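You operate a simulated robot arm through the tools that you are given. There is no shell and no other tool.

The job below is to be done with a simulated robot arm. You get a single attempt, and the scene is never put back.

JOB
Tint the white can beside the dispenser with 3 shots of green.
Fine: slide it under the spouts on the tray and leave it there; drip nothing; shut the valve after. Set down upright: can.

Only the result counts: the job must be done as asked and must still hold three seconds after the hand-in. Knocking over, shifting, dropping, spilling or breaking anything else fails it.

ROBOT AND FRAMES
A 6-joint arm with a two-finger gripper, fixed in place. Base frame: the origin is on the floor under the middle of its stand, x ahead of it, y to its left, z up; the work surface is at about z = 850. Lengths are in mm, angles in rad, forces in N, time in s.
With the tool pointing down near the work surface it reaches from about 140 to 680 mm from the base axis. Its first joint turns from -1.152 to 1.152 rad. Payload 2.45 kg.
The TCP is the grasp point between the finger pads, 30 mm short of the fingertips. In the tool frame z runs along the fingers and y along their closing line. The gripper opens to 106 mm; its body begins 79 mm behind the TCP.
Orientation is told as [roll, pitch, yaw] about the base's x, y, z axes, in that order, counted from this pose: with the fingers straight down and closing along the base's y, the tool's x points along the base's -x, its y along +y and its z along -z.

CONTROLS
- The arm moves only by the tool play_rows. Its argument "motion" is a list of rows, each a list of 3 entries, a list of its own where there are three numbers: the closure, from 0 (fully open) to 1 (shut), then the shift along the tool's x, y, z in mm, then the turn, a rotation vector about the tool's x, y, z in rad. In form: [[jaw, [tx, ty, tz], [wx, wy, wz]], ...]. A call has 1 to 20 rows; each row shifts and turns the commanded pose from where the row before left it, along the tool's axes as they then stand. Rows are played at 5 a second. More than 50 mm and 0.15 rad between two rows, or a gripper value outside its range, and nothing of the call is played. A pose out of reach is approached as far as the arm can. The call stops where the force on the tool passes 60 N (or 10 N more than at its start, if that is more) or the arm is blocked; 0.2 s more then pass. The fingers move at their own pace (about 153 mm/s each) and stop on an object; they squeeze with about 35 N. The grip force told is the motor's: it shows also when the fingers shut on nothing. Time passes only in rows, and 0.2 s behind the last, so rows that do not move let the fingers close. It gives the time, the measured TCP pose, the force on the tool (base axes), the opening and the grip force at its end, in the units of the frame above (readings bear some noise), with the torque about the TCP (base axes, N m) and any sound that the robot's microphone picked up.
- Cameras (640 x 400 px; columns grow to the right, rows downward): "scene" is fixed at [60.7, 395.2, 1432.3]; the picture's right is [-0.79, -0.62, 0.00], its down [-0.29, 0.37, -0.89] and it looks along [0.55, -0.70, -0.46] (base axes); focal length 234 px, centre (320, 200). "wrist" rides on the gripper at [76, -2, -106] in the tool frame; the picture's right is [0.02, 1.00, 0.00], its down [-0.78, 0.02, -0.62] and it looks along [-0.62, 0.01, 0.78] (tool axes); focal length 247 px, centre (320, 200). There is no depth. A picture from a camera that has moved, and an enlarged one, comes with that camera's place and axes in the base frame and with its lens. The place of the scene camera against the robot may be out by one fixed shift of up to 25 mm in any direction.
- capture(camera): a new picture of that camera. It takes no simulated time.
- close_up(camera, box): a new picture of the part [left, top, right, bottom] of that camera's present view, enlarged. It takes no simulated time.
- finish_job(): hands the job in; it is judged then, once.

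Places have to be worked out from the pictures, the camera data and where the tool is seen. Open the gripper and draw the arm clear of the work before you hand the job in, unless the task says otherwise.

The tools are called after "Call:" by a JSON object that holds its "name" and its "arguments". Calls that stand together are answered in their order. play_rows: Moves the arm, as the interface text tells. Its arguments: {"type":"object","properties":{"motion":{"type":"array","items":{"type":"array"}}},"required":["motion"]} The other tools are called the same way: capture (camera) takes a picture; close_up (camera, box) takes an enlarged picture of a part of a camera's view; finish_job () hands the job in.

At the start:

```text
t: 0.0
position: [344.9, 185.8, 1320.0]
ee_rot: [-0.001, -0.001, -0.001]
force: [-0.6, 0.6, -0.5]
ft_torque: [0.0, 0.01, 0.01]
width: 105.9
finger_force: 0.1
```

scene: 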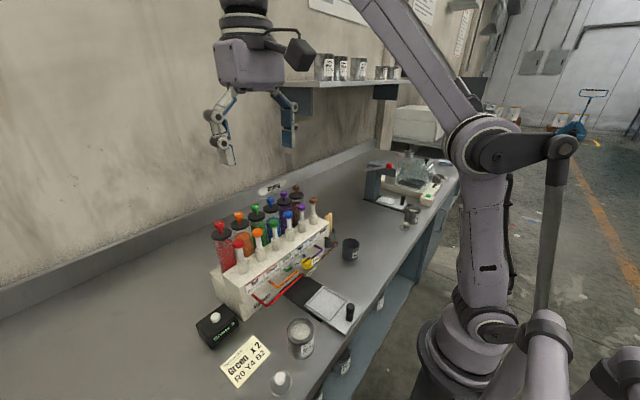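
wrist: 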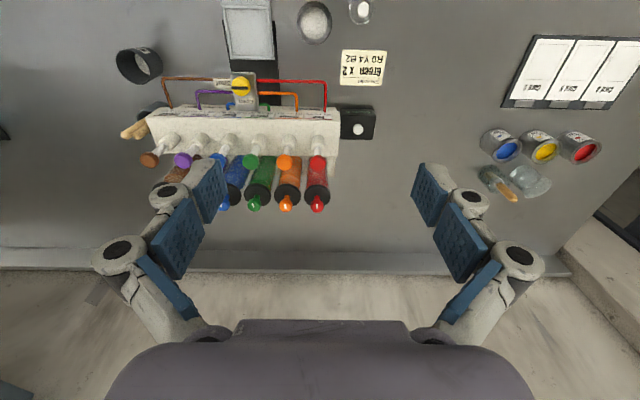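

I start by looking closely at the dispenser, the card and the can in both cameras.

Call:
{"name": "close_up", "arguments": {"camera": "scene", "box": [190, 180, 370, 300]}}

Call:
{"name": "close_up", "arguments": {"camera": "scene", "box": [190, 280, 370, 400]}}

Call:
{"name": "close_up", "arguments": {"camera": "wrist", "box": [110, 40, 390, 220]}}

Call:
{"name": "close_up", "arguments": {"camera": "wrist", "box": [200, 0, 400, 120]}}

```text
3.33 times, centred on (280, 240) of scene
camera zoom: at [60.7, 395.2, 1432.3], right [-0.79, -0.62, 0.0], down [-0.29, 0.37, -0.89], along [0.55, -0.7, -0.46], focal length 780 px, centre (453, 67)
```

zoom: 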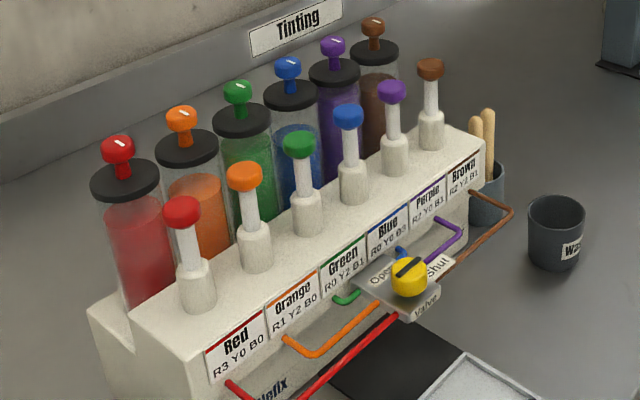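

```text
3.33 times, centred on (280, 340) of scene
camera zoom: at [60.7, 395.2, 1432.3], right [-0.79, -0.62, 0.0], down [-0.29, 0.37, -0.89], along [0.55, -0.7, -0.46], focal length 780 px, centre (453, -267)
```

zoom: 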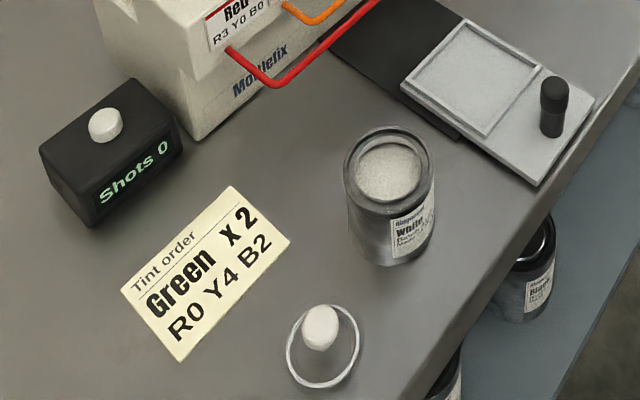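

```text
2.22 times, centred on (250, 130) of wrist
camera zoom: at [267.7, 184.2, 1424.7], right [-0.02, 1.0, 0.0], down [0.78, 0.02, 0.62], along [0.62, 0.01, -0.78], focal length 549 px, centre (476, 356)
```

zoom: 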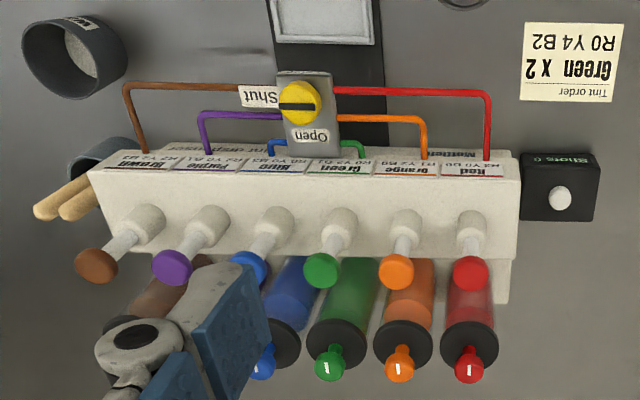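

```text
3.20 times, centred on (300, 60) of wrist
camera zoom: at [267.7, 184.2, 1424.7], right [-0.02, 1.0, 0.0], down [0.78, 0.02, 0.62], along [0.62, 0.01, -0.78], focal length 790 px, centre (384, 648)
```

zoom: 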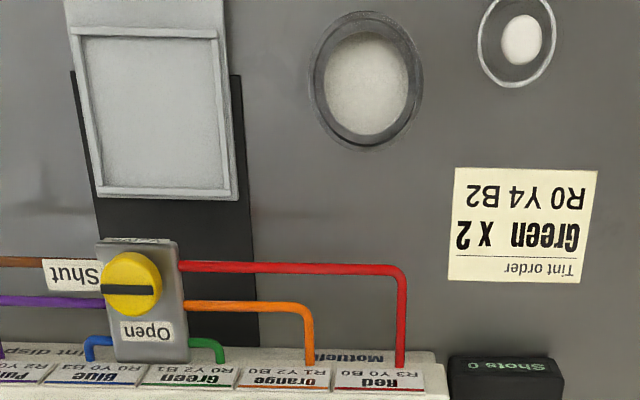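

The job asks for 3 green shots (the card says 2, but the job wording rules). I move back and lower to view the dispenser front, valve and tray with the wrist camera.

Call:
{"name": "play_rows", "arguments": {"motion": [[0, [20, -25, 20], [0, 0, 0]], [0, [20, -25, 20], [0, 0, 0]], [0, [20, -25, 20], [0, 0, 0]], [0, [20, -25, 20], [0, 0, 0]], [0, [20, -25, 20], [0, 0, 0]]]}}

Call:
{"name": "capture", "arguments": {"camera": "wrist"}}

Call:
{"name": "capture", "arguments": {"camera": "scene"}}

```text
t: 1.2
position: [243.7, 60.4, 1219.9]
ee_rot: [0.0, 0.0, 0.004]
force: [0.0, 0.2, 0.6]
ft_torque: [-0.03, 0.0, -0.02]
width: 106.1
finger_force: 0.0
```

```text
taken
camera wrist: at [167.3, 58.6, 1323.6], right [-0.02, 1.0, 0.0], down [0.78, 0.02, 0.62], along [0.62, 0.01, -0.78], focal length 247 px, centre (320, 200)
```

wrist: 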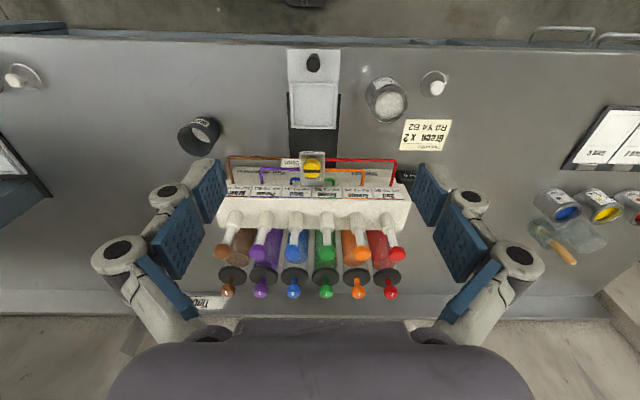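

```text
taken
```

scene: 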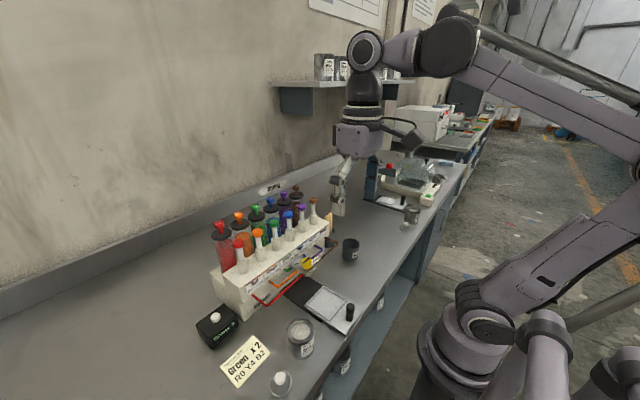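

The wrist view now covers the whole station. I zoom in on the details.

Call:
{"name": "close_up", "arguments": {"camera": "wrist", "box": [215, 40, 455, 190]}}

Call:
{"name": "close_up", "arguments": {"camera": "wrist", "box": [210, 130, 430, 310]}}

Call:
{"name": "close_up", "arguments": {"camera": "scene", "box": [240, 230, 380, 320]}}

```text
2.67 times, centred on (335, 115) of wrist
camera zoom: at [167.3, 58.6, 1323.6], right [-0.02, 1.0, 0.0], down [0.78, 0.02, 0.62], along [0.62, 0.01, -0.78], focal length 659 px, centre (280, 427)
```

zoom: 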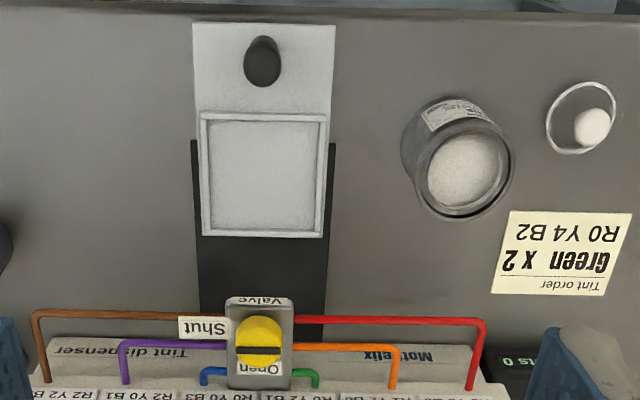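

```text
2.22 times, centred on (320, 220) of wrist
camera zoom: at [167.3, 58.6, 1323.6], right [-0.02, 1.0, 0.0], down [0.78, 0.02, 0.62], along [0.62, 0.01, -0.78], focal length 549 px, centre (320, 156)
```

zoom: 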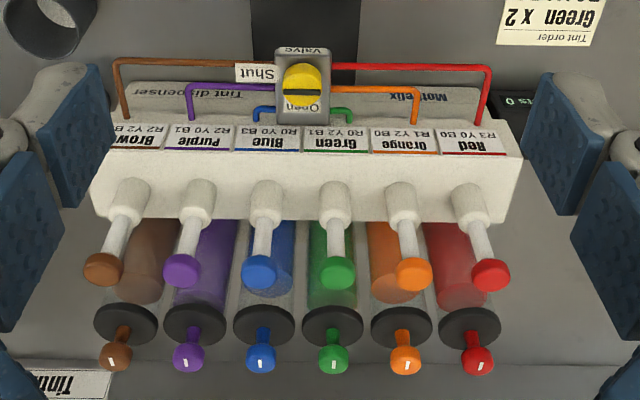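

```text
4.44 times, centred on (310, 275) of scene
camera zoom: at [60.7, 395.2, 1432.3], right [-0.79, -0.62, 0.0], down [-0.29, 0.37, -0.89], along [0.55, -0.7, -0.46], focal length 1039 px, centre (364, -133)
```

zoom: 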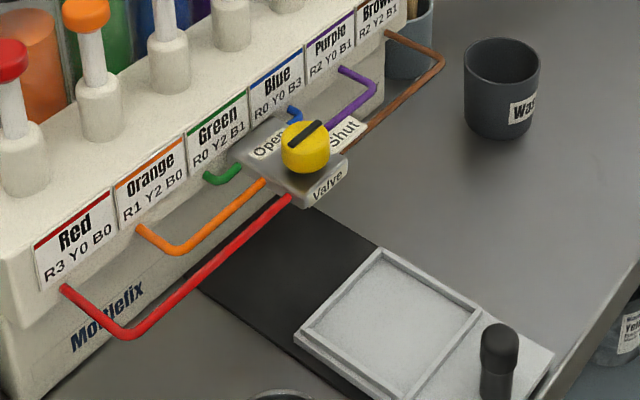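

Triangulating from both wrist views: valve knob top near (382, 49, 978) with its line along y toward "Shut", green front button near (467, 76, 1076), can near (302, 173), tray centre near (316, 48). I check the gripper's shape in the scene camera for clearances before going on.

Call:
{"name": "close_up", "arguments": {"camera": "scene", "box": [310, 80, 450, 240]}}

Call:
{"name": "close_up", "arguments": {"camera": "wrist", "box": [280, 140, 370, 200]}}

Call:
{"name": "close_up", "arguments": {"camera": "wrist", "box": [340, 50, 460, 130]}}

```text
2.50 times, centred on (380, 160) of scene
camera zoom: at [60.7, 395.2, 1432.3], right [-0.79, -0.62, 0.0], down [-0.29, 0.37, -0.89], along [0.55, -0.7, -0.46], focal length 585 px, centre (170, 300)
```

zoom: 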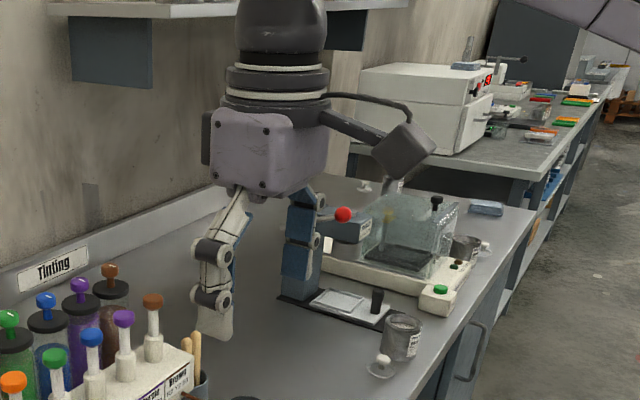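

```text
6.67 times, centred on (325, 170) of wrist
camera zoom: at [167.3, 58.6, 1323.6], right [-0.02, 1.0, 0.0], down [0.78, 0.02, 0.62], along [0.62, 0.01, -0.78], focal length 1646 px, centre (287, 400)
```

zoom: 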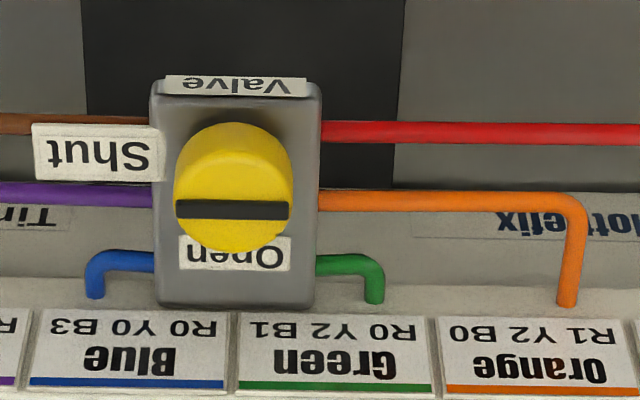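

```text
5.00 times, centred on (400, 90) of wrist
camera zoom: at [167.3, 58.6, 1323.6], right [-0.02, 1.0, 0.0], down [0.78, 0.02, 0.62], along [0.62, 0.01, -0.78], focal length 1235 px, centre (-80, 750)
```

zoom: 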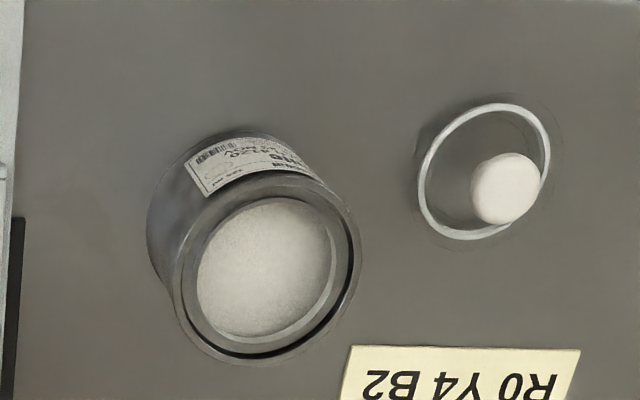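

The knob line sits along y at "Shut"; "Open" is on the dispenser side (+x), so opening is a +90° turn. I now go lower and tilt the tool so the wrist camera looks forward under the valve block to find the spouts.

Call:
{"name": "play_rows", "arguments": {"motion": [[0, [0, 0, 44], [0, 0, 0]], [0, [0, 0, 44], [0, 0, 0]], [0, [0, 0, 44], [0, 0, 0]], [0, [0, 0, 44], [0, 0, 0]], [0, [0, 0, 34], [0, 0, 0]], [0, [0, 0, 0], [0, -0.125, 0]], [0, [0, 0, 0], [0, -0.125, 0]], [0, [0, 0, 0], [0, -0.125, 0]], [0, [0, 0, 0], [0, -0.125, 0]]]}}

Call:
{"name": "capture", "arguments": {"camera": "wrist"}}

Call:
{"name": "close_up", "arguments": {"camera": "scene", "box": [360, 140, 456, 230]}}

```text
t: 3.2
position: [245.0, 60.0, 1008.6]
ee_rot: [-0.001, -0.501, 0.001]
force: [-0.4, 0.1, -0.7]
ft_torque: [0.04, 0.01, -0.02]
width: 105.9
finger_force: 0.1
```

```text
taken
camera wrist: at [126.4, 58.9, 1064.5], right [-0.02, 1.0, -0.01], down [0.39, 0.02, 0.92], along [0.92, 0.01, -0.39], focal length 247 px, centre (320, 200)
```

wrist: 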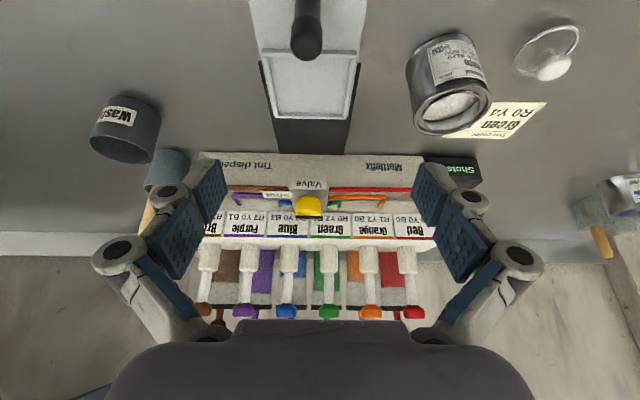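

```text
4.44 times, centred on (408, 185) of scene
camera zoom: at [60.7, 395.2, 1432.3], right [-0.79, -0.62, 0.0], down [-0.29, 0.37, -0.89], along [0.55, -0.7, -0.46], focal length 1039 px, centre (-71, 267)
```

zoom: 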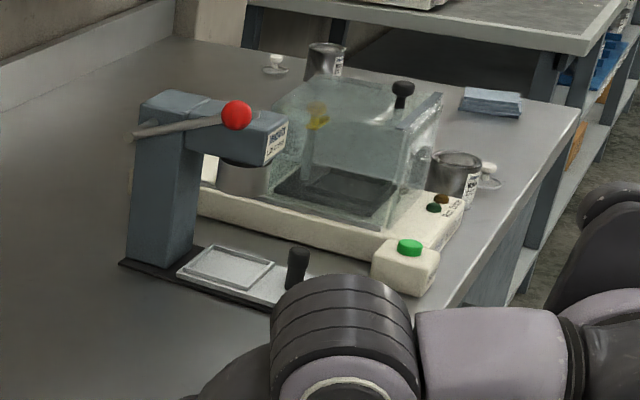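

The second station (press and mixer) is unrelated. I zoom in on the area below the valve, the tray and the can.

Call:
{"name": "close_up", "arguments": {"camera": "wrist", "box": [230, 130, 390, 250]}}

Call:
{"name": "close_up", "arguments": {"camera": "wrist", "box": [230, 0, 390, 120]}}

Call:
{"name": "close_up", "arguments": {"camera": "wrist", "box": [390, 10, 590, 150]}}

```text
3.33 times, centred on (310, 190) of wrist
camera zoom: at [126.4, 58.9, 1064.5], right [-0.02, 1.0, -0.01], down [0.39, 0.02, 0.92], along [0.92, 0.01, -0.39], focal length 823 px, centre (353, 233)
```

zoom: 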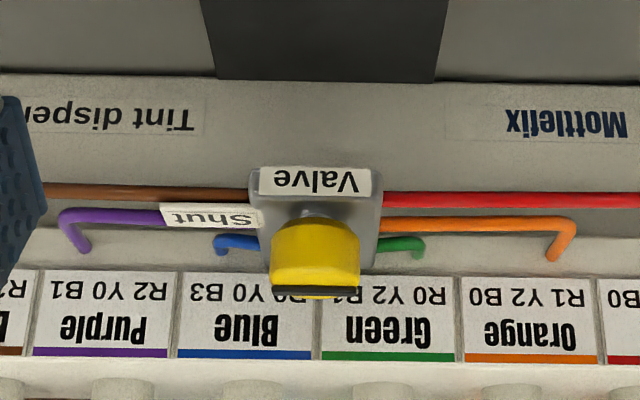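

```text
3.33 times, centred on (310, 60) of wrist
camera zoom: at [126.4, 58.9, 1064.5], right [-0.02, 1.0, -0.01], down [0.39, 0.02, 0.92], along [0.92, 0.01, -0.39], focal length 823 px, centre (353, 667)
```

zoom: 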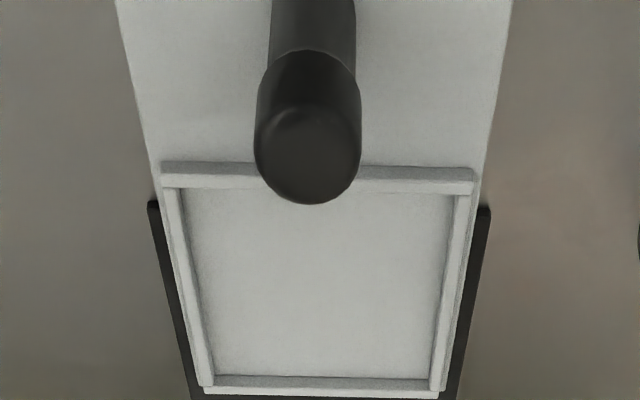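

```text
2.86 times, centred on (490, 80) of wrist
camera zoom: at [126.4, 58.9, 1064.5], right [-0.02, 1.0, -0.01], down [0.39, 0.02, 0.92], along [0.92, 0.01, -0.39], focal length 706 px, centre (-166, 543)
```

zoom: 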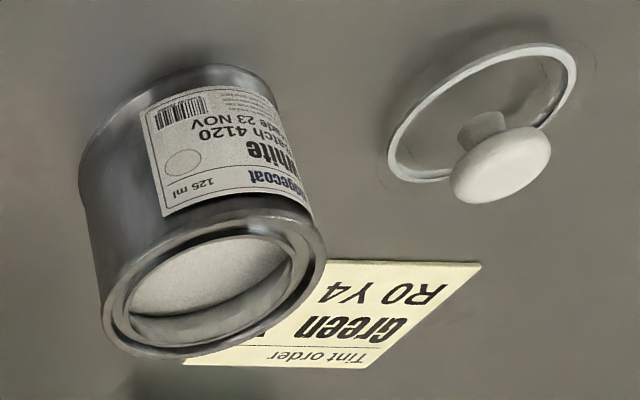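

Peg handle works out at about (240, 48.5) with its top near z 905. No spout is visible from this height, so I go lower and tilt more to look beneath the valve block.

Call:
{"name": "play_rows", "arguments": {"motion": [[0, [10, 0, 18], [0, 0, 0]], [0, [10, 0, 18], [0, 0, 0]], [0, [10, 0, 19], [0, 0, 0]], [0, [0, 0, 0], [0, -0.1, 0]], [0, [0, 0, 0], [0, -0.1, 0]], [0, [0, 0, 0], [0, -0.1, 0]]]}}

Call:
{"name": "capture", "arguments": {"camera": "wrist"}}

Call:
{"name": "close_up", "arguments": {"camera": "wrist", "box": [250, 80, 390, 180]}}

```text
t: 4.6
position: [255.7, 69.0, 955.2]
ee_rot: [-0.001, -0.8, 0.001]
force: [0.2, 0.5, 0.4]
ft_torque: [-0.01, 0.05, -0.01]
width: 105.9
finger_force: 0.1
out of reach, approached as far as the arm can: row 5, 6
```

```text
taken
camera wrist: at [126.3, 67.7, 971.8], right [-0.01, 1.0, -0.02], down [0.1, 0.02, 0.99], along [0.99, 0.01, -0.1], focal length 247 px, centre (320, 200)
```

wrist: 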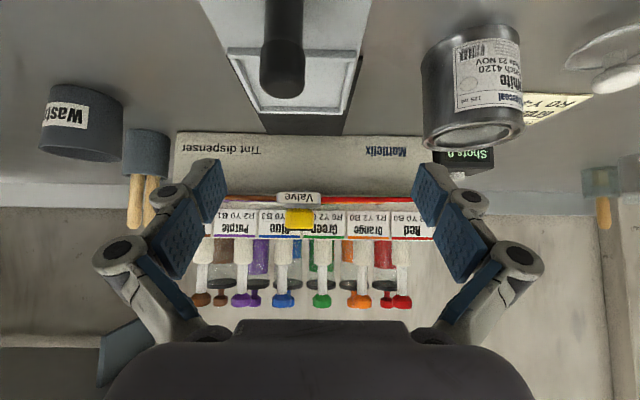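

```text
4.00 times, centred on (320, 130) of wrist
camera zoom: at [126.3, 67.7, 971.8], right [-0.01, 1.0, -0.02], down [0.1, 0.02, 0.99], along [0.99, 0.01, -0.1], focal length 988 px, centre (320, 480)
```

zoom: 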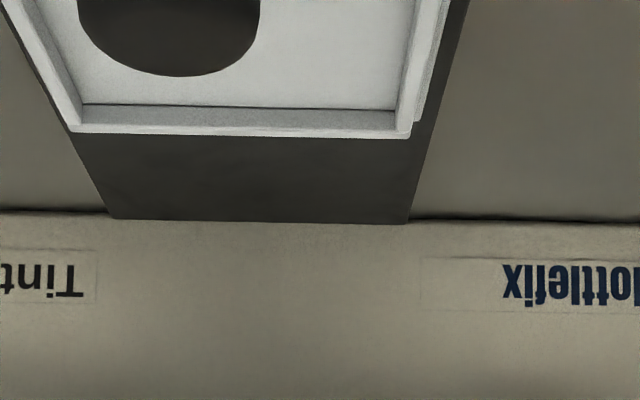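

The camera is now about level with the valve block; I zoom in right on the block.

Call:
{"name": "close_up", "arguments": {"camera": "wrist", "box": [255, 160, 351, 220]}}

Call:
{"name": "close_up", "arguments": {"camera": "wrist", "box": [410, 10, 540, 160]}}

Call:
{"name": "close_up", "arguments": {"camera": "wrist", "box": [180, 180, 430, 320]}}

```text
6.67 times, centred on (303, 190) of wrist
camera zoom: at [126.3, 67.7, 971.8], right [-0.01, 1.0, -0.02], down [0.1, 0.02, 0.99], along [0.99, 0.01, -0.1], focal length 1646 px, centre (433, 267)
```

zoom: 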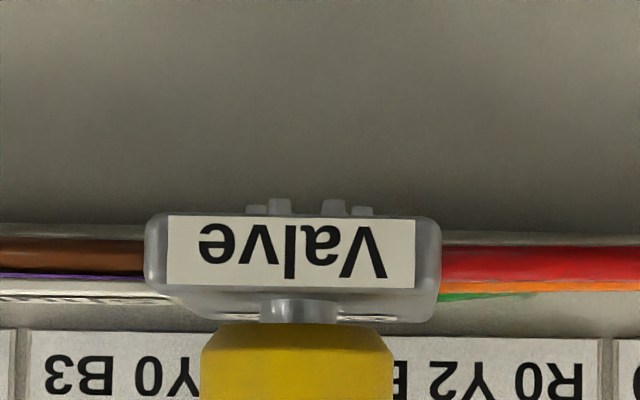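

```text
2.67 times, centred on (475, 85) of wrist
camera zoom: at [126.3, 67.7, 971.8], right [-0.01, 1.0, -0.02], down [0.1, 0.02, 0.99], along [0.99, 0.01, -0.1], focal length 659 px, centre (-93, 507)
```

zoom: 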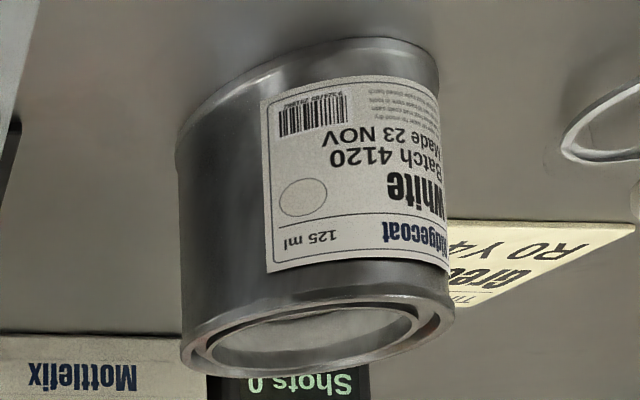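

```text
2.56 times, centred on (305, 250) of wrist
camera zoom: at [126.3, 67.7, 971.8], right [-0.01, 1.0, -0.02], down [0.1, 0.02, 0.99], along [0.99, 0.01, -0.1], focal length 632 px, centre (358, 72)
```

zoom: 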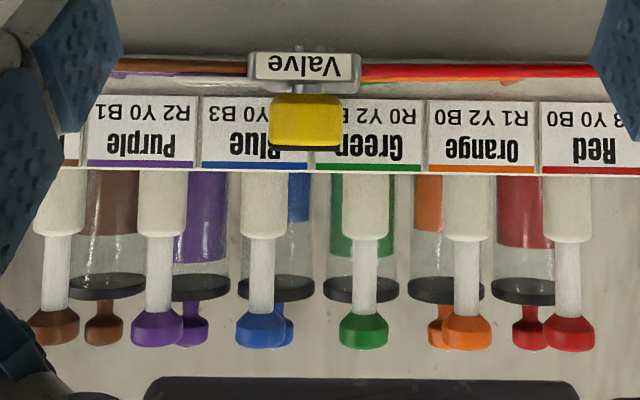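

Spouts are visible: a ring of short nozzles under the block, tips near z 936, centred near y 50 and about under the knob (x ≈ 382). Can is about (295, 177) with rim near z 904. I go back upright and hover above the can with the jaw turned to close along x (to stay clear of the glass lid).

Call:
{"name": "play_rows", "arguments": {"motion": [[0, [-18, 0, -17.4], [0, 0, 0]], [0, [-18, 0, -17.4], [0, 0, 0]], [0, [-18, 0, -17.4], [0, 0, 0]], [0, [-18, 0, -17.4], [0, 0, 0]], [0, [0, 0, 0], [0, 0.1333, 0]], [0, [0, 0, 0], [0, 0.1333, 0]], [0, [0, 0, 0], [0, 0.1333, 0]], [0, [0, 0, 0], [0, 0.1333, 0]], [0, [0, 0, 0], [0, 0.1333, 0]], [0, [0, 0, 0], [0, 0.1335, 0]], [0, [0, 0, 0], [0, 0, 0]]]}}

```text
t: 7.0
position: [273.5, 82.5, 1035.8]
ee_rot: [0.001, 0.001, 0.001]
force: [-0.1, -0.5, -0.3]
ft_torque: [-0.02, 0.0, 0.0]
width: 106.0
finger_force: 0.1
out of reach, approached as far as the arm can: row 1, 2, 3, 4
```

Upright again at (273.5, 82.5, 1036). Now I move over the can and turn the jaw by +90°.

Call:
{"name": "play_rows", "arguments": {"motion": [[0, [-7.2, 31.5, 8.7], [0, 0, 0]], [0, [-7.2, 31.5, 8.7], [0, 0, 0]], [0, [-7.1, 31.5, 8.6], [0, 0, 0]], [0, [0, 0, 0], [0, 0, -0.1428]], [0, [0, 0, 0], [0, 0, -0.1428]], [0, [0, 0, 0], [0, 0, -0.1428]], [0, [0, 0, 0], [0, 0, -0.1428]], [0, [0, 0, 0], [0, 0, -0.1428]], [0, [0, 0, 0], [0, 0, -0.1428]], [0, [0, 0, 0], [0, 0, -0.1428]], [0, [0, 0, 0], [0, 0, -0.1428]], [0, [0, 0, 0], [0, 0, -0.1428]], [0, [0, 0, 0], [0, 0, -0.1428]], [0, [0, 0, 0], [0, 0, -0.1428]], [0, [0, 0, 0], [0, 0, 0]]]}}

Call:
{"name": "capture", "arguments": {"camera": "wrist"}}

Call:
{"name": "capture", "arguments": {"camera": "scene"}}

```text
t: 10.2
position: [296.4, 175.9, 1008.4]
ee_rot: [0.0, 0.0, 1.573]
force: [-0.5, 0.8, -0.1]
ft_torque: [-0.03, 0.01, 0.03]
width: 105.9
finger_force: 0.1
```

```text
taken
camera wrist: at [297.6, 99.7, 1113.7], right [-1.0, -0.02, 0.0], down [-0.02, 0.78, 0.62], along [-0.01, 0.62, -0.78], focal length 247 px, centre (320, 200)
```

wrist: 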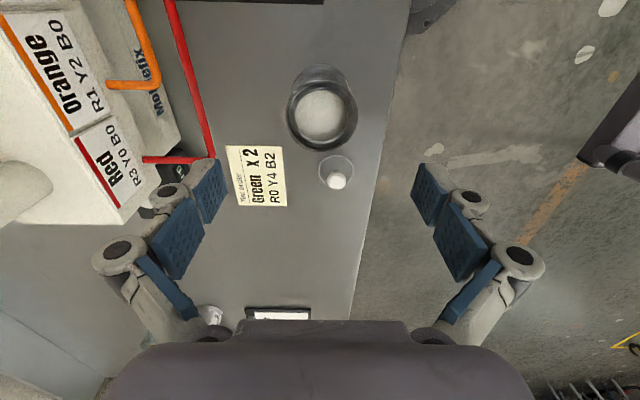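

```text
taken
```

scene: 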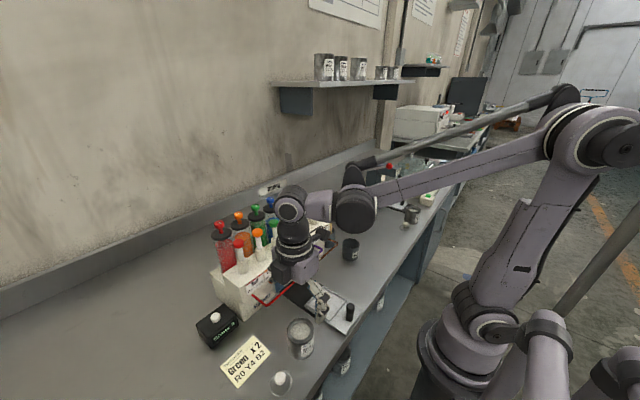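

The can sits close to the tool axis. I zoom in to measure the rim's offset precisely.

Call:
{"name": "close_up", "arguments": {"camera": "wrist", "box": [262, 50, 390, 210]}}

Call:
{"name": "close_up", "arguments": {"camera": "wrist", "box": [280, 60, 360, 160]}}

```text
2.50 times, centred on (326, 130) of wrist
camera zoom: at [297.6, 99.7, 1113.7], right [-1.0, -0.02, 0.0], down [-0.02, 0.78, 0.62], along [-0.01, 0.62, -0.78], focal length 617 px, centre (305, 375)
```

zoom: 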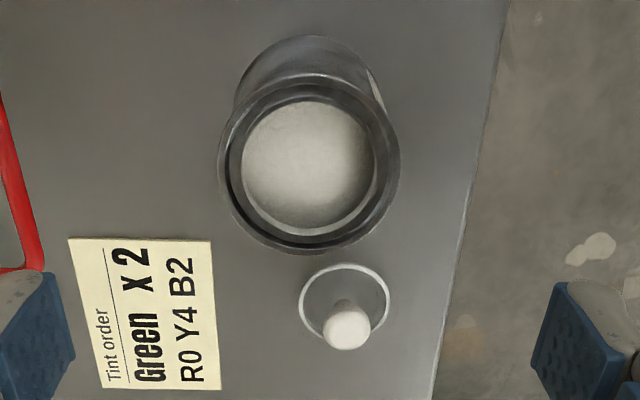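

```text
4.00 times, centred on (320, 110) of wrist
camera zoom: at [297.6, 99.7, 1113.7], right [-1.0, -0.02, 0.0], down [-0.02, 0.78, 0.62], along [-0.01, 0.62, -0.78], focal length 988 px, centre (320, 560)
```

zoom: 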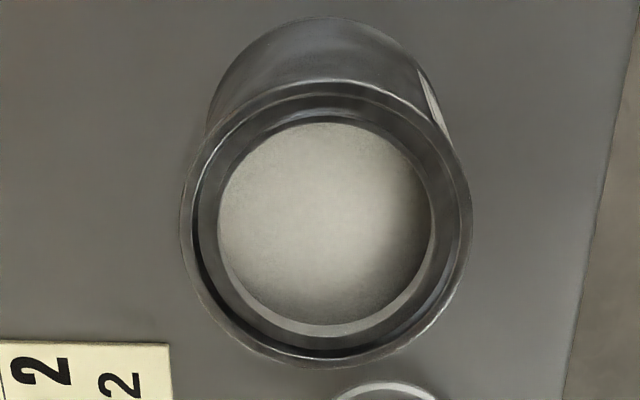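

Rim measured: centre (294.7, 174.9), diameter ≈ 62.6. The red pipe lies at x ≈ 379, z ≈ 946, so I preset the jaw to about 80 mm to keep the outer knuckle clear, fine-adjust and descend part way.

Call:
{"name": "play_rows", "arguments": {"motion": [[0.25, [1, 1.5, 0], [0, 0, 0]], [0.25, [0, 0, 20], [0, 0, 0]], [0.25, [0, 0, 20], [0, 0, 0]], [0.25, [0, 0, 20], [0, 0, 0]], [0.25, [0, 0, 0], [0, 0, 0]]]}}

Call:
{"name": "capture", "arguments": {"camera": "wrist"}}

Call:
{"name": "close_up", "arguments": {"camera": "scene", "box": [240, 250, 400, 380]}}

```text
t: 11.4
position: [294.9, 178.3, 948.5]
ee_rot: [-0.001, 0.001, 1.571]
force: [-0.1, -0.6, -0.1]
ft_torque: [-0.01, 0.03, 0.0]
width: 79.6
finger_force: 0.1
```

```text
taken
camera wrist: at [296.0, 101.0, 1053.9], right [-1.0, -0.02, 0.0], down [-0.02, 0.78, 0.62], along [-0.01, 0.62, -0.78], focal length 247 px, centre (320, 200)
```

wrist: 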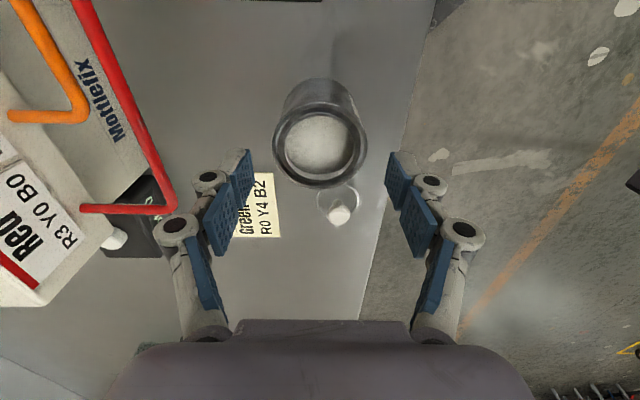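

```text
3.08 times, centred on (320, 315) of scene
camera zoom: at [60.7, 395.2, 1432.3], right [-0.79, -0.62, 0.0], down [-0.29, 0.37, -0.89], along [0.55, -0.7, -0.46], focal length 720 px, centre (320, -154)
```

zoom: 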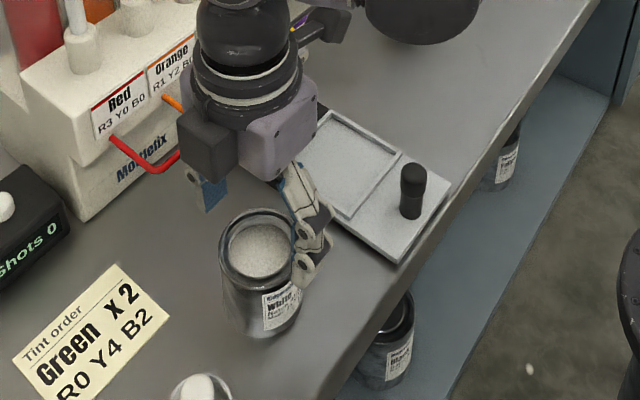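

Clear of the pipe with the narrowed jaw. I check the centring once more in an enlarged view before the final descent.

Call:
{"name": "close_up", "arguments": {"camera": "wrist", "box": [256, 70, 384, 230]}}

```text
2.50 times, centred on (320, 150) of wrist
camera zoom: at [296.0, 101.0, 1053.9], right [-1.0, -0.02, 0.0], down [-0.02, 0.78, 0.62], along [-0.01, 0.62, -0.78], focal length 617 px, centre (320, 325)
```

zoom: 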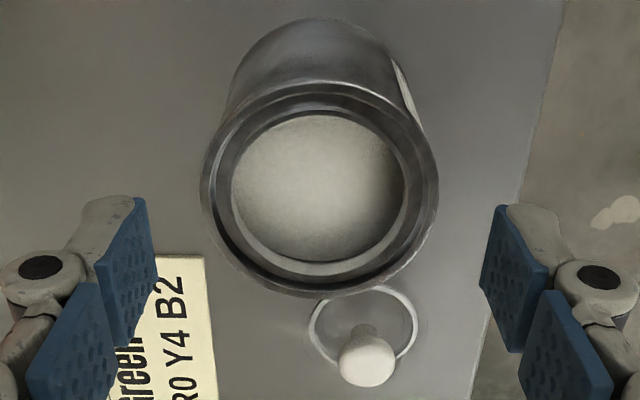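

Can centre confirmed at (294.8, 174.6). I correct 2.5 mm in y and descend to TCP z ≈ 896, then close on the can.

Call:
{"name": "play_rows", "arguments": {"motion": [[0.25, [2.5, 0, 12], [0, 0, 0]], [0.25, [0, 0, 14], [0, 0, 0]], [0.25, [0, 0, 14], [0, 0, 0]], [0.25, [0, 0, 12], [0, 0, 0]], [0.25, [0, 0, 0], [0, 0, 0]]]}}

Call:
{"name": "capture", "arguments": {"camera": "wrist"}}

```text
t: 12.6
position: [294.9, 174.5, 896.9]
ee_rot: [-0.001, -0.001, 1.57]
force: [0.7, 0.1, -0.8]
ft_torque: [0.0, 0.0, 0.04]
width: 79.3
finger_force: 0.0
```

```text
taken
camera wrist: at [295.4, 97.9, 1002.4], right [-1.0, -0.02, 0.0], down [-0.02, 0.78, 0.62], along [-0.01, 0.62, -0.78], focal length 247 px, centre (320, 200)
```

wrist: 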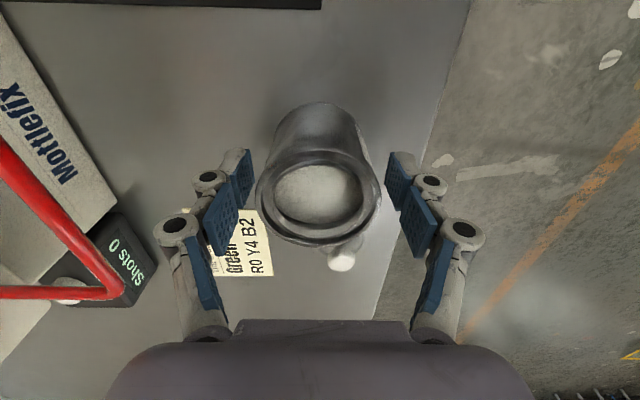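

The jaw straddles the can evenly. I close gently on it, holding position while the fingers settle.

Call:
{"name": "play_rows", "arguments": {"motion": [[0.35, [0, 0, 0], [0, 0, 0]], [0.45, [0, 0, 0], [0, 0, 0]], [0.6, [0, 0, 0], [0, 0, 0]], [0.6, [0, 0, 0], [0, 0, 0]]]}}

Call:
{"name": "capture", "arguments": {"camera": "wrist"}}

```text
t: 13.6
position: [294.2, 174.4, 898.5]
ee_rot: [0.0, 0.0, 1.571]
force: [1.9, -0.4, 5.4]
ft_torque: [0.0, -0.07, -0.02]
width: 58.1
finger_force: 34.9
```

```text
taken
camera wrist: at [295.4, 97.9, 1002.7], right [-1.0, -0.02, 0.0], down [-0.02, 0.78, 0.62], along [-0.01, 0.62, -0.78], focal length 247 px, centre (320, 200)
```

wrist: 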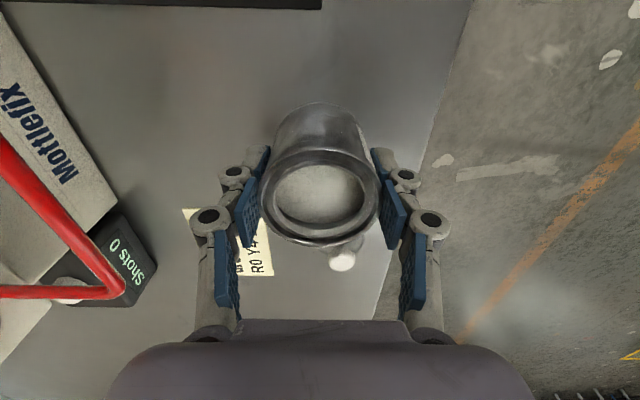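

Can held (58 mm wide, 35 N). I lift it slowly by 45 mm and check.

Call:
{"name": "play_rows", "arguments": {"motion": [[0.6, [0, 0, -5], [0, 0, 0]], [0.6, [0, 0, -8], [0, 0, 0]], [0.6, [0, 0, -8], [0, 0, 0]], [0.6, [0, 0, -8], [0, 0, 0]], [0.6, [0, 0, -8], [0, 0, 0]], [0.6, [0, 0, -8], [0, 0, 0]], [0.6, [0, 0, 0], [0, 0, 0]]]}}

Call:
{"name": "capture", "arguments": {"camera": "wrist"}}

Call:
{"name": "close_up", "arguments": {"camera": "scene", "box": [240, 250, 400, 380]}}

```text
t: 15.2
position: [293.4, 173.0, 941.2]
ee_rot: [-0.001, 0.0, 1.572]
force: [-0.3, 0.1, -1.3]
ft_torque: [-0.02, 0.02, 0.03]
width: 58.2
finger_force: 34.8
```

```text
taken
camera wrist: at [295.0, 96.8, 1045.7], right [-1.0, -0.02, 0.0], down [-0.02, 0.78, 0.62], along [-0.01, 0.62, -0.78], focal length 247 px, centre (320, 200)
```

wrist: 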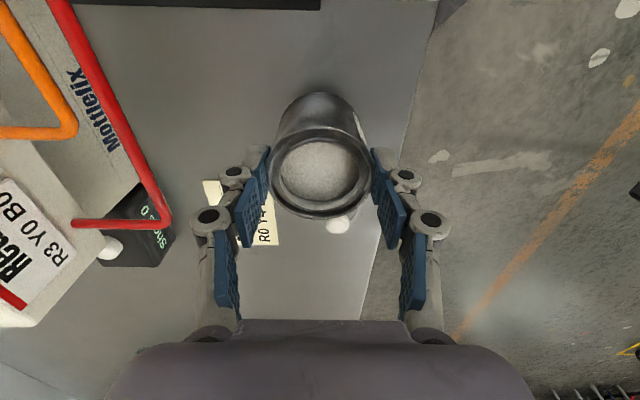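

```text
3.08 times, centred on (320, 315) of scene
camera zoom: at [60.7, 395.2, 1432.3], right [-0.79, -0.62, 0.0], down [-0.29, 0.37, -0.89], along [0.55, -0.7, -0.46], focal length 720 px, centre (320, -154)
```

zoom: 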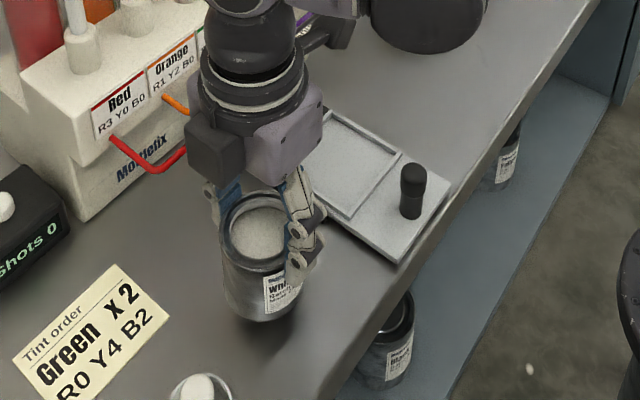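

The rim sits lower relative to the fingers than before: the can has slipped about 23 mm in the grip. I lower immediately so that it rests on the table again before it slips further.

Call:
{"name": "play_rows", "arguments": {"motion": [[0.6, [0, 0, 10], [0, 0, 0]], [0.6, [0, 0, 7], [0, 0, 0]]]}}

Call:
{"name": "close_up", "arguments": {"camera": "wrist", "box": [200, 70, 440, 240]}}

Call:
{"name": "close_up", "arguments": {"camera": "scene", "box": [260, 270, 350, 380]}}

```text
t: 15.8
position: [293.1, 173.0, 925.9]
ee_rot: [0.0, 0.0, 1.572]
force: [0.1, -0.2, -1.7]
ft_torque: [-0.02, -0.04, 0.01]
width: 57.9
finger_force: 35.1
```

```text
2.35 times, centred on (320, 155) of wrist
camera zoom: at [294.2, 96.9, 1029.9], right [-1.0, -0.02, 0.0], down [-0.02, 0.78, 0.62], along [-0.01, 0.62, -0.78], focal length 581 px, centre (320, 306)
```

zoom: 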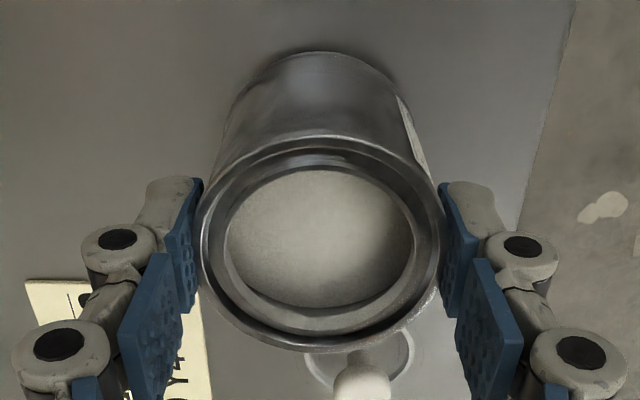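

```text
3.64 times, centred on (305, 325) of scene
camera zoom: at [60.7, 395.2, 1432.3], right [-0.79, -0.62, 0.0], down [-0.29, 0.37, -0.89], along [0.55, -0.7, -0.46], focal length 850 px, centre (374, -254)
```

zoom: 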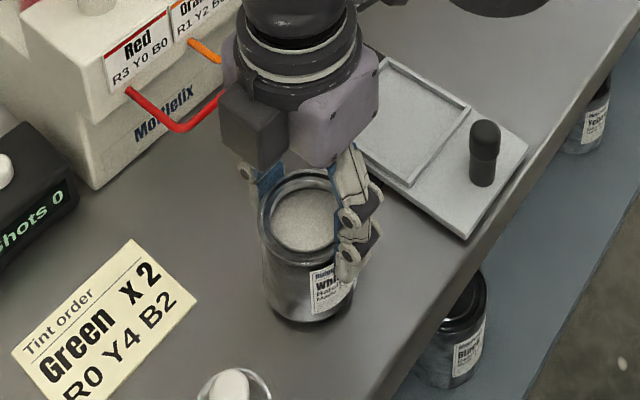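

The can looks stable now, rim about 17 mm below the TCP and the base at or just above the table. I lower in small steps to make sure it's seated before releasing and regripping deeper.

Call:
{"name": "play_rows", "arguments": {"motion": [[0.6, [0, 0, 2], [0, 0, 0]], [0.6, [0, 0, 2], [0, 0, 0]], [0.6, [0, 0, 0], [0, 0, 0]]]}}

Call:
{"name": "close_up", "arguments": {"camera": "wrist", "box": [200, 70, 440, 240]}}

Call:
{"name": "close_up", "arguments": {"camera": "scene", "box": [260, 270, 350, 380]}}

```text
t: 16.6
position: [292.5, 174.0, 921.9]
ee_rot: [0.002, -0.001, 1.57]
force: [1.0, -0.7, -2.0]
ft_torque: [0.01, 0.01, -0.05]
width: 58.3
finger_force: 34.8
```

```text
2.35 times, centred on (320, 155) of wrist
camera zoom: at [294.7, 97.5, 1026.1], right [-1.0, -0.02, 0.0], down [-0.02, 0.78, 0.62], along [-0.01, 0.62, -0.78], focal length 581 px, centre (320, 306)
```

zoom: 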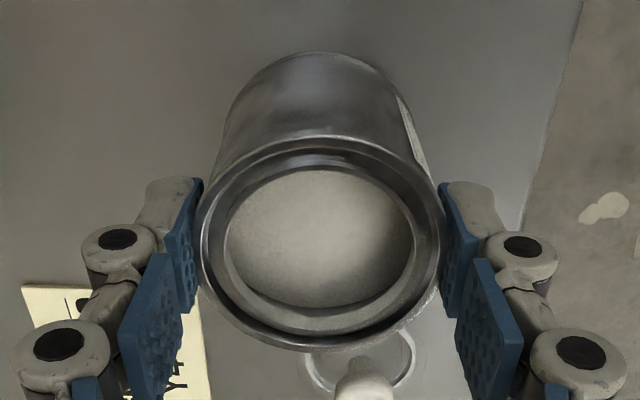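

```text
3.64 times, centred on (305, 325) of scene
camera zoom: at [60.7, 395.2, 1432.3], right [-0.79, -0.62, 0.0], down [-0.29, 0.37, -0.89], along [0.55, -0.7, -0.46], focal length 850 px, centre (374, -254)
```

zoom: 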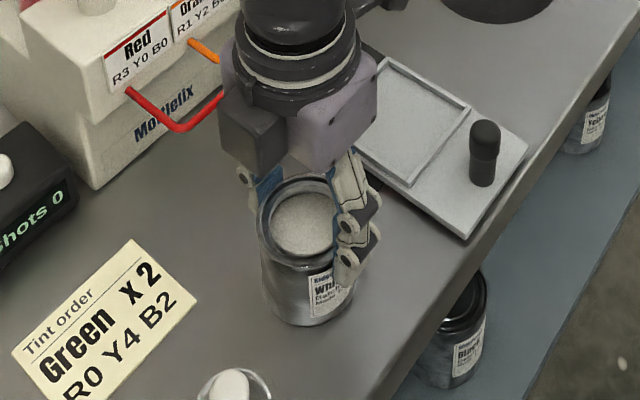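

The can hangs steadily: same position relative to the fingers over the last two pictures, evidently the rim bead is resting on the fingertips. I test that with a slow small lift.

Call:
{"name": "play_rows", "arguments": {"motion": [[0.7, [0, 0, -3], [0, 0, 0]], [0.7, [0, 0, -4], [0, 0, 0]], [0.7, [0, 0, -4], [0, 0, 0]], [0.7, [0, 0, -4], [0, 0, 0]], [0.7, [0, 0, 0], [0, 0, 0]], [0.7, [0, 0, 0], [0, 0, 0]]]}}

Call:
{"name": "close_up", "arguments": {"camera": "wrist", "box": [200, 70, 440, 240]}}

Call:
{"name": "close_up", "arguments": {"camera": "scene", "box": [260, 270, 350, 380]}}

```text
t: 18.0
position: [292.6, 172.4, 936.5]
ee_rot: [0.0, 0.0, 1.57]
force: [0.1, 0.5, -1.2]
ft_torque: [-0.01, 0.0, 0.0]
width: 58.1
finger_force: 34.9
```

```text
2.35 times, centred on (320, 155) of wrist
camera zoom: at [295.0, 96.6, 1041.1], right [-1.0, -0.02, 0.0], down [-0.02, 0.78, 0.62], along [-0.01, 0.62, -0.78], focal length 581 px, centre (320, 306)
```

zoom: 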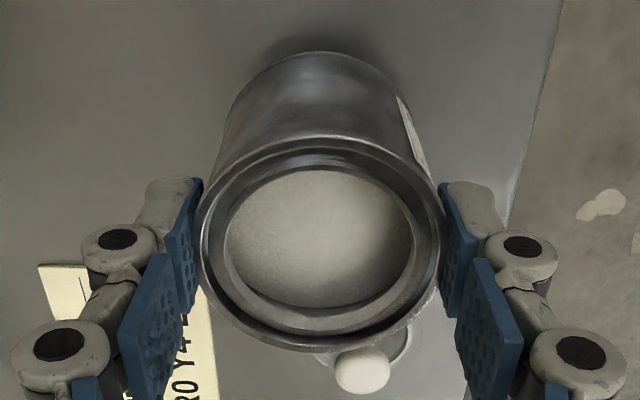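

```text
3.64 times, centred on (305, 325) of scene
camera zoom: at [60.7, 395.2, 1432.3], right [-0.79, -0.62, 0.0], down [-0.29, 0.37, -0.89], along [0.55, -0.7, -0.46], focal length 850 px, centre (374, -254)
```

zoom: 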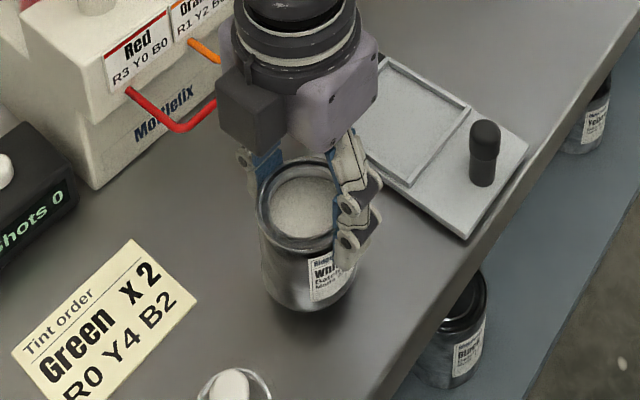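

The hold is firm (no relative change). I lift 25 mm more and turn the jaw back so it closes along y for placing on the tray.

Call:
{"name": "play_rows", "arguments": {"motion": [[0.7, [0, 0, -5], [0, 0, 0]], [0.7, [0, 0, -5], [0, 0, 0]], [0.7, [0, 0, -5], [0, 0, 0]], [0.7, [0, 0, -5], [0, 0, 0]], [0.7, [0, 0, -5], [0, 0, 0]], [0.7, [0, 0, 0], [0, 0, 0.05]], [0.7, [0, 0, 0], [0, 0, 0.1]], [0.7, [0, 0, 0], [0, 0, 0.12]], [0.7, [0, 0, 0], [0, 0, 0.12]], [0.7, [0, 0, 0], [0, 0, 0.12]], [0.7, [0, 0, 0], [0, 0, 0.12]], [0.7, [0, 0, 0], [0, 0, 0.12]], [0.7, [0, 0, 0], [0, 0, 0.12]], [0.7, [0, 0, 0], [0, 0, 0.12]], [0.7, [0, 0, 0], [0, 0, 0.12]], [0.7, [0, 0, 0], [0, 0, 0.12]], [0.7, [0, 0, 0], [0, 0, 0.12]], [0.7, [0, 0, 0], [0, 0, 0.12]], [0.7, [0, 0, 0], [0, 0, 0.1008]], [0.7, [0, 0, 0], [0, 0, 0]]]}}

Call:
{"name": "capture", "arguments": {"camera": "wrist"}}

Call:
{"name": "capture", "arguments": {"camera": "scene"}}

```text
t: 22.2
position: [293.4, 173.0, 962.5]
ee_rot: [0.001, 0.001, -0.004]
force: [-0.7, -0.4, -2.1]
ft_torque: [-0.01, 0.02, -0.01]
width: 58.1
finger_force: 34.7
```

```text
taken
camera wrist: at [217.1, 171.5, 1066.4], right [-0.02, 1.0, 0.0], down [0.78, 0.02, 0.62], along [0.62, 0.01, -0.78], focal length 247 px, centre (320, 200)
```

wrist: 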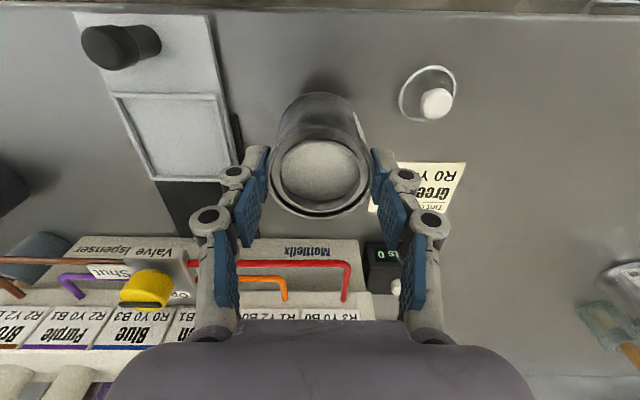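

```text
taken
```

scene: 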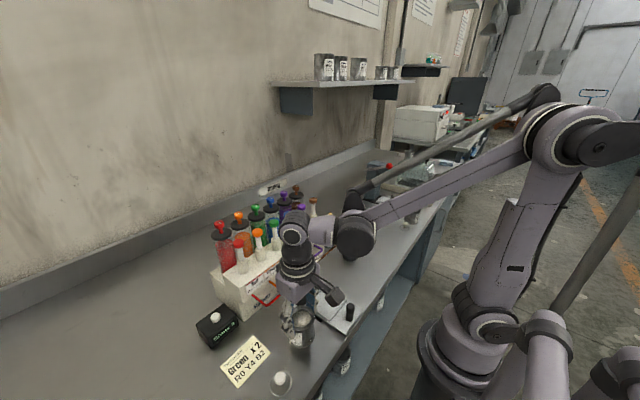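

Stable, now closing along y. Tray frame re-measured at centre ≈ (314.6, 50). I carry the can over the tray at this height, smoothly.

Call:
{"name": "play_rows", "arguments": {"motion": [[0.7, [-0.6, -5, 0], [0, 0, 0]], [0.7, [-1.6, -10, 0], [0, 0, 0]], [0.7, [-2, -12, 0], [0, 0, 0]], [0.7, [-2, -12, 0], [0, 0, 0]], [0.7, [-2, -12, 0], [0, 0, 0]], [0.7, [-2, -12, 0], [0, 0, 0]], [0.7, [-2, -12, 0], [0, 0, 0]], [0.7, [-2, -12, 0], [0, 0, 0]], [0.7, [-2, -12, 0], [0, 0, 0]], [0.7, [-1.6, -11, 0], [0, 0, 0]], [0.7, [-1.2, -8.5, 0], [0, 0, 0]], [0.7, [-0.6, -5, 0], [0, 0, 0]], [0.7, [0, 0, 0], [0, 0, 0]]]}}

Call:
{"name": "capture", "arguments": {"camera": "wrist"}}

Call:
{"name": "close_up", "arguments": {"camera": "scene", "box": [240, 230, 390, 360]}}

```text
t: 25.0
position: [312.9, 48.1, 962.7]
ee_rot: [0.0, 0.0, -0.001]
force: [-0.5, 0.4, -1.5]
ft_torque: [-0.01, 0.0, 0.0]
width: 58.3
finger_force: 35.0
```

```text
taken
camera wrist: at [236.5, 47.1, 1066.9], right [-0.02, 1.0, 0.0], down [0.78, 0.02, 0.62], along [0.62, 0.01, -0.78], focal length 247 px, centre (320, 200)
```

wrist: 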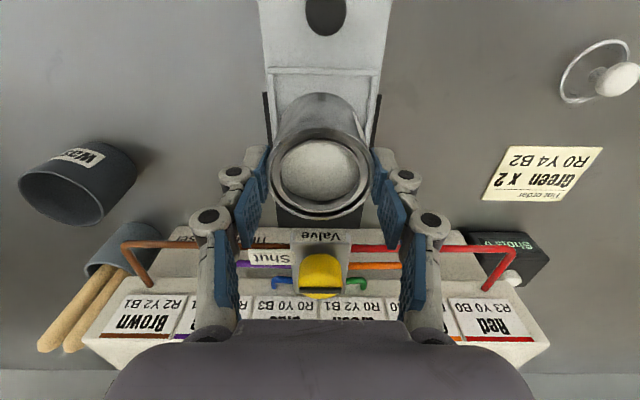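

```text
3.08 times, centred on (315, 295) of scene
camera zoom: at [60.7, 395.2, 1432.3], right [-0.79, -0.62, 0.0], down [-0.29, 0.37, -0.89], along [0.55, -0.7, -0.46], focal length 720 px, centre (335, -92)
```

zoom: 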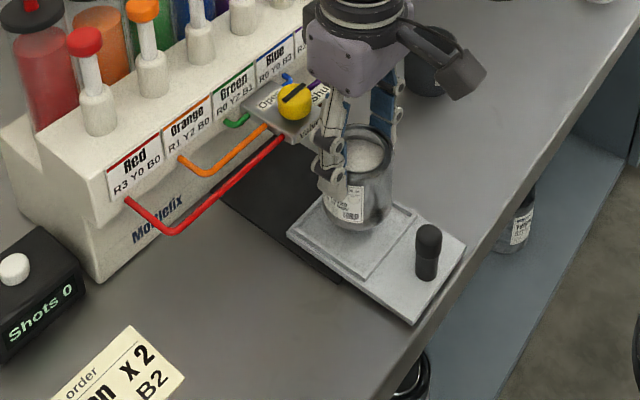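

The can is over the tray with about 1–2 mm offset. I correct that and lower most of the way.

Call:
{"name": "play_rows", "arguments": {"motion": [[0.7, [-1, 1.5, 4], [0, 0, 0]], [0.7, [0, 0, 5], [0, 0, 0]], [0.7, [0, 0, 5], [0, 0, 0]], [0.7, [0, 0, 5], [0, 0, 0]], [0.7, [0, 0, 5], [0, 0, 0]], [0.7, [0, 0, 0], [0, 0, 0]]]}}

Call:
{"name": "capture", "arguments": {"camera": "wrist"}}

Call:
{"name": "close_up", "arguments": {"camera": "scene", "box": [290, 250, 370, 340]}}

```text
t: 26.4
position: [313.5, 53.0, 936.8]
ee_rot: [0.0, 0.001, 0.0]
force: [-0.2, 0.4, -2.1]
ft_torque: [0.0, 0.01, 0.05]
width: 58.5
finger_force: 34.4
```

```text
taken
camera wrist: at [236.2, 50.0, 1042.1], right [-0.02, 1.0, 0.0], down [0.78, 0.02, 0.62], along [0.62, 0.01, -0.78], focal length 247 px, centre (320, 200)
```

wrist: 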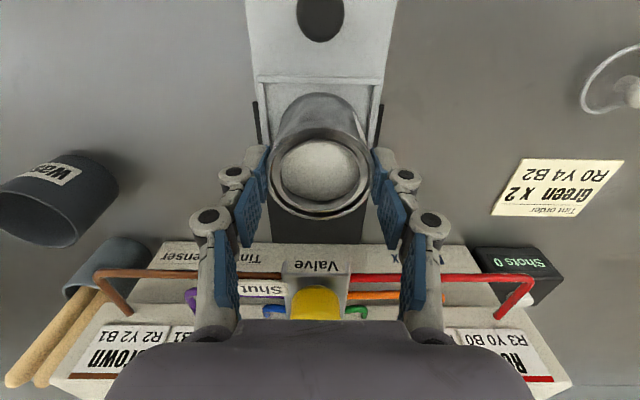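

```text
4.44 times, centred on (330, 295) of scene
camera zoom: at [60.7, 395.2, 1432.3], right [-0.79, -0.62, 0.0], down [-0.29, 0.37, -0.89], along [0.55, -0.7, -0.46], focal length 1039 px, centre (276, -222)
```

zoom: 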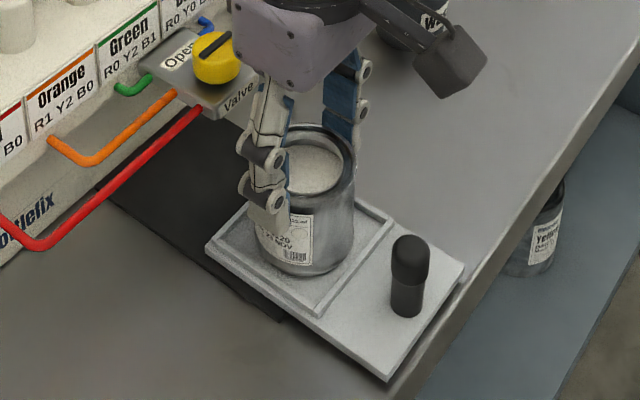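

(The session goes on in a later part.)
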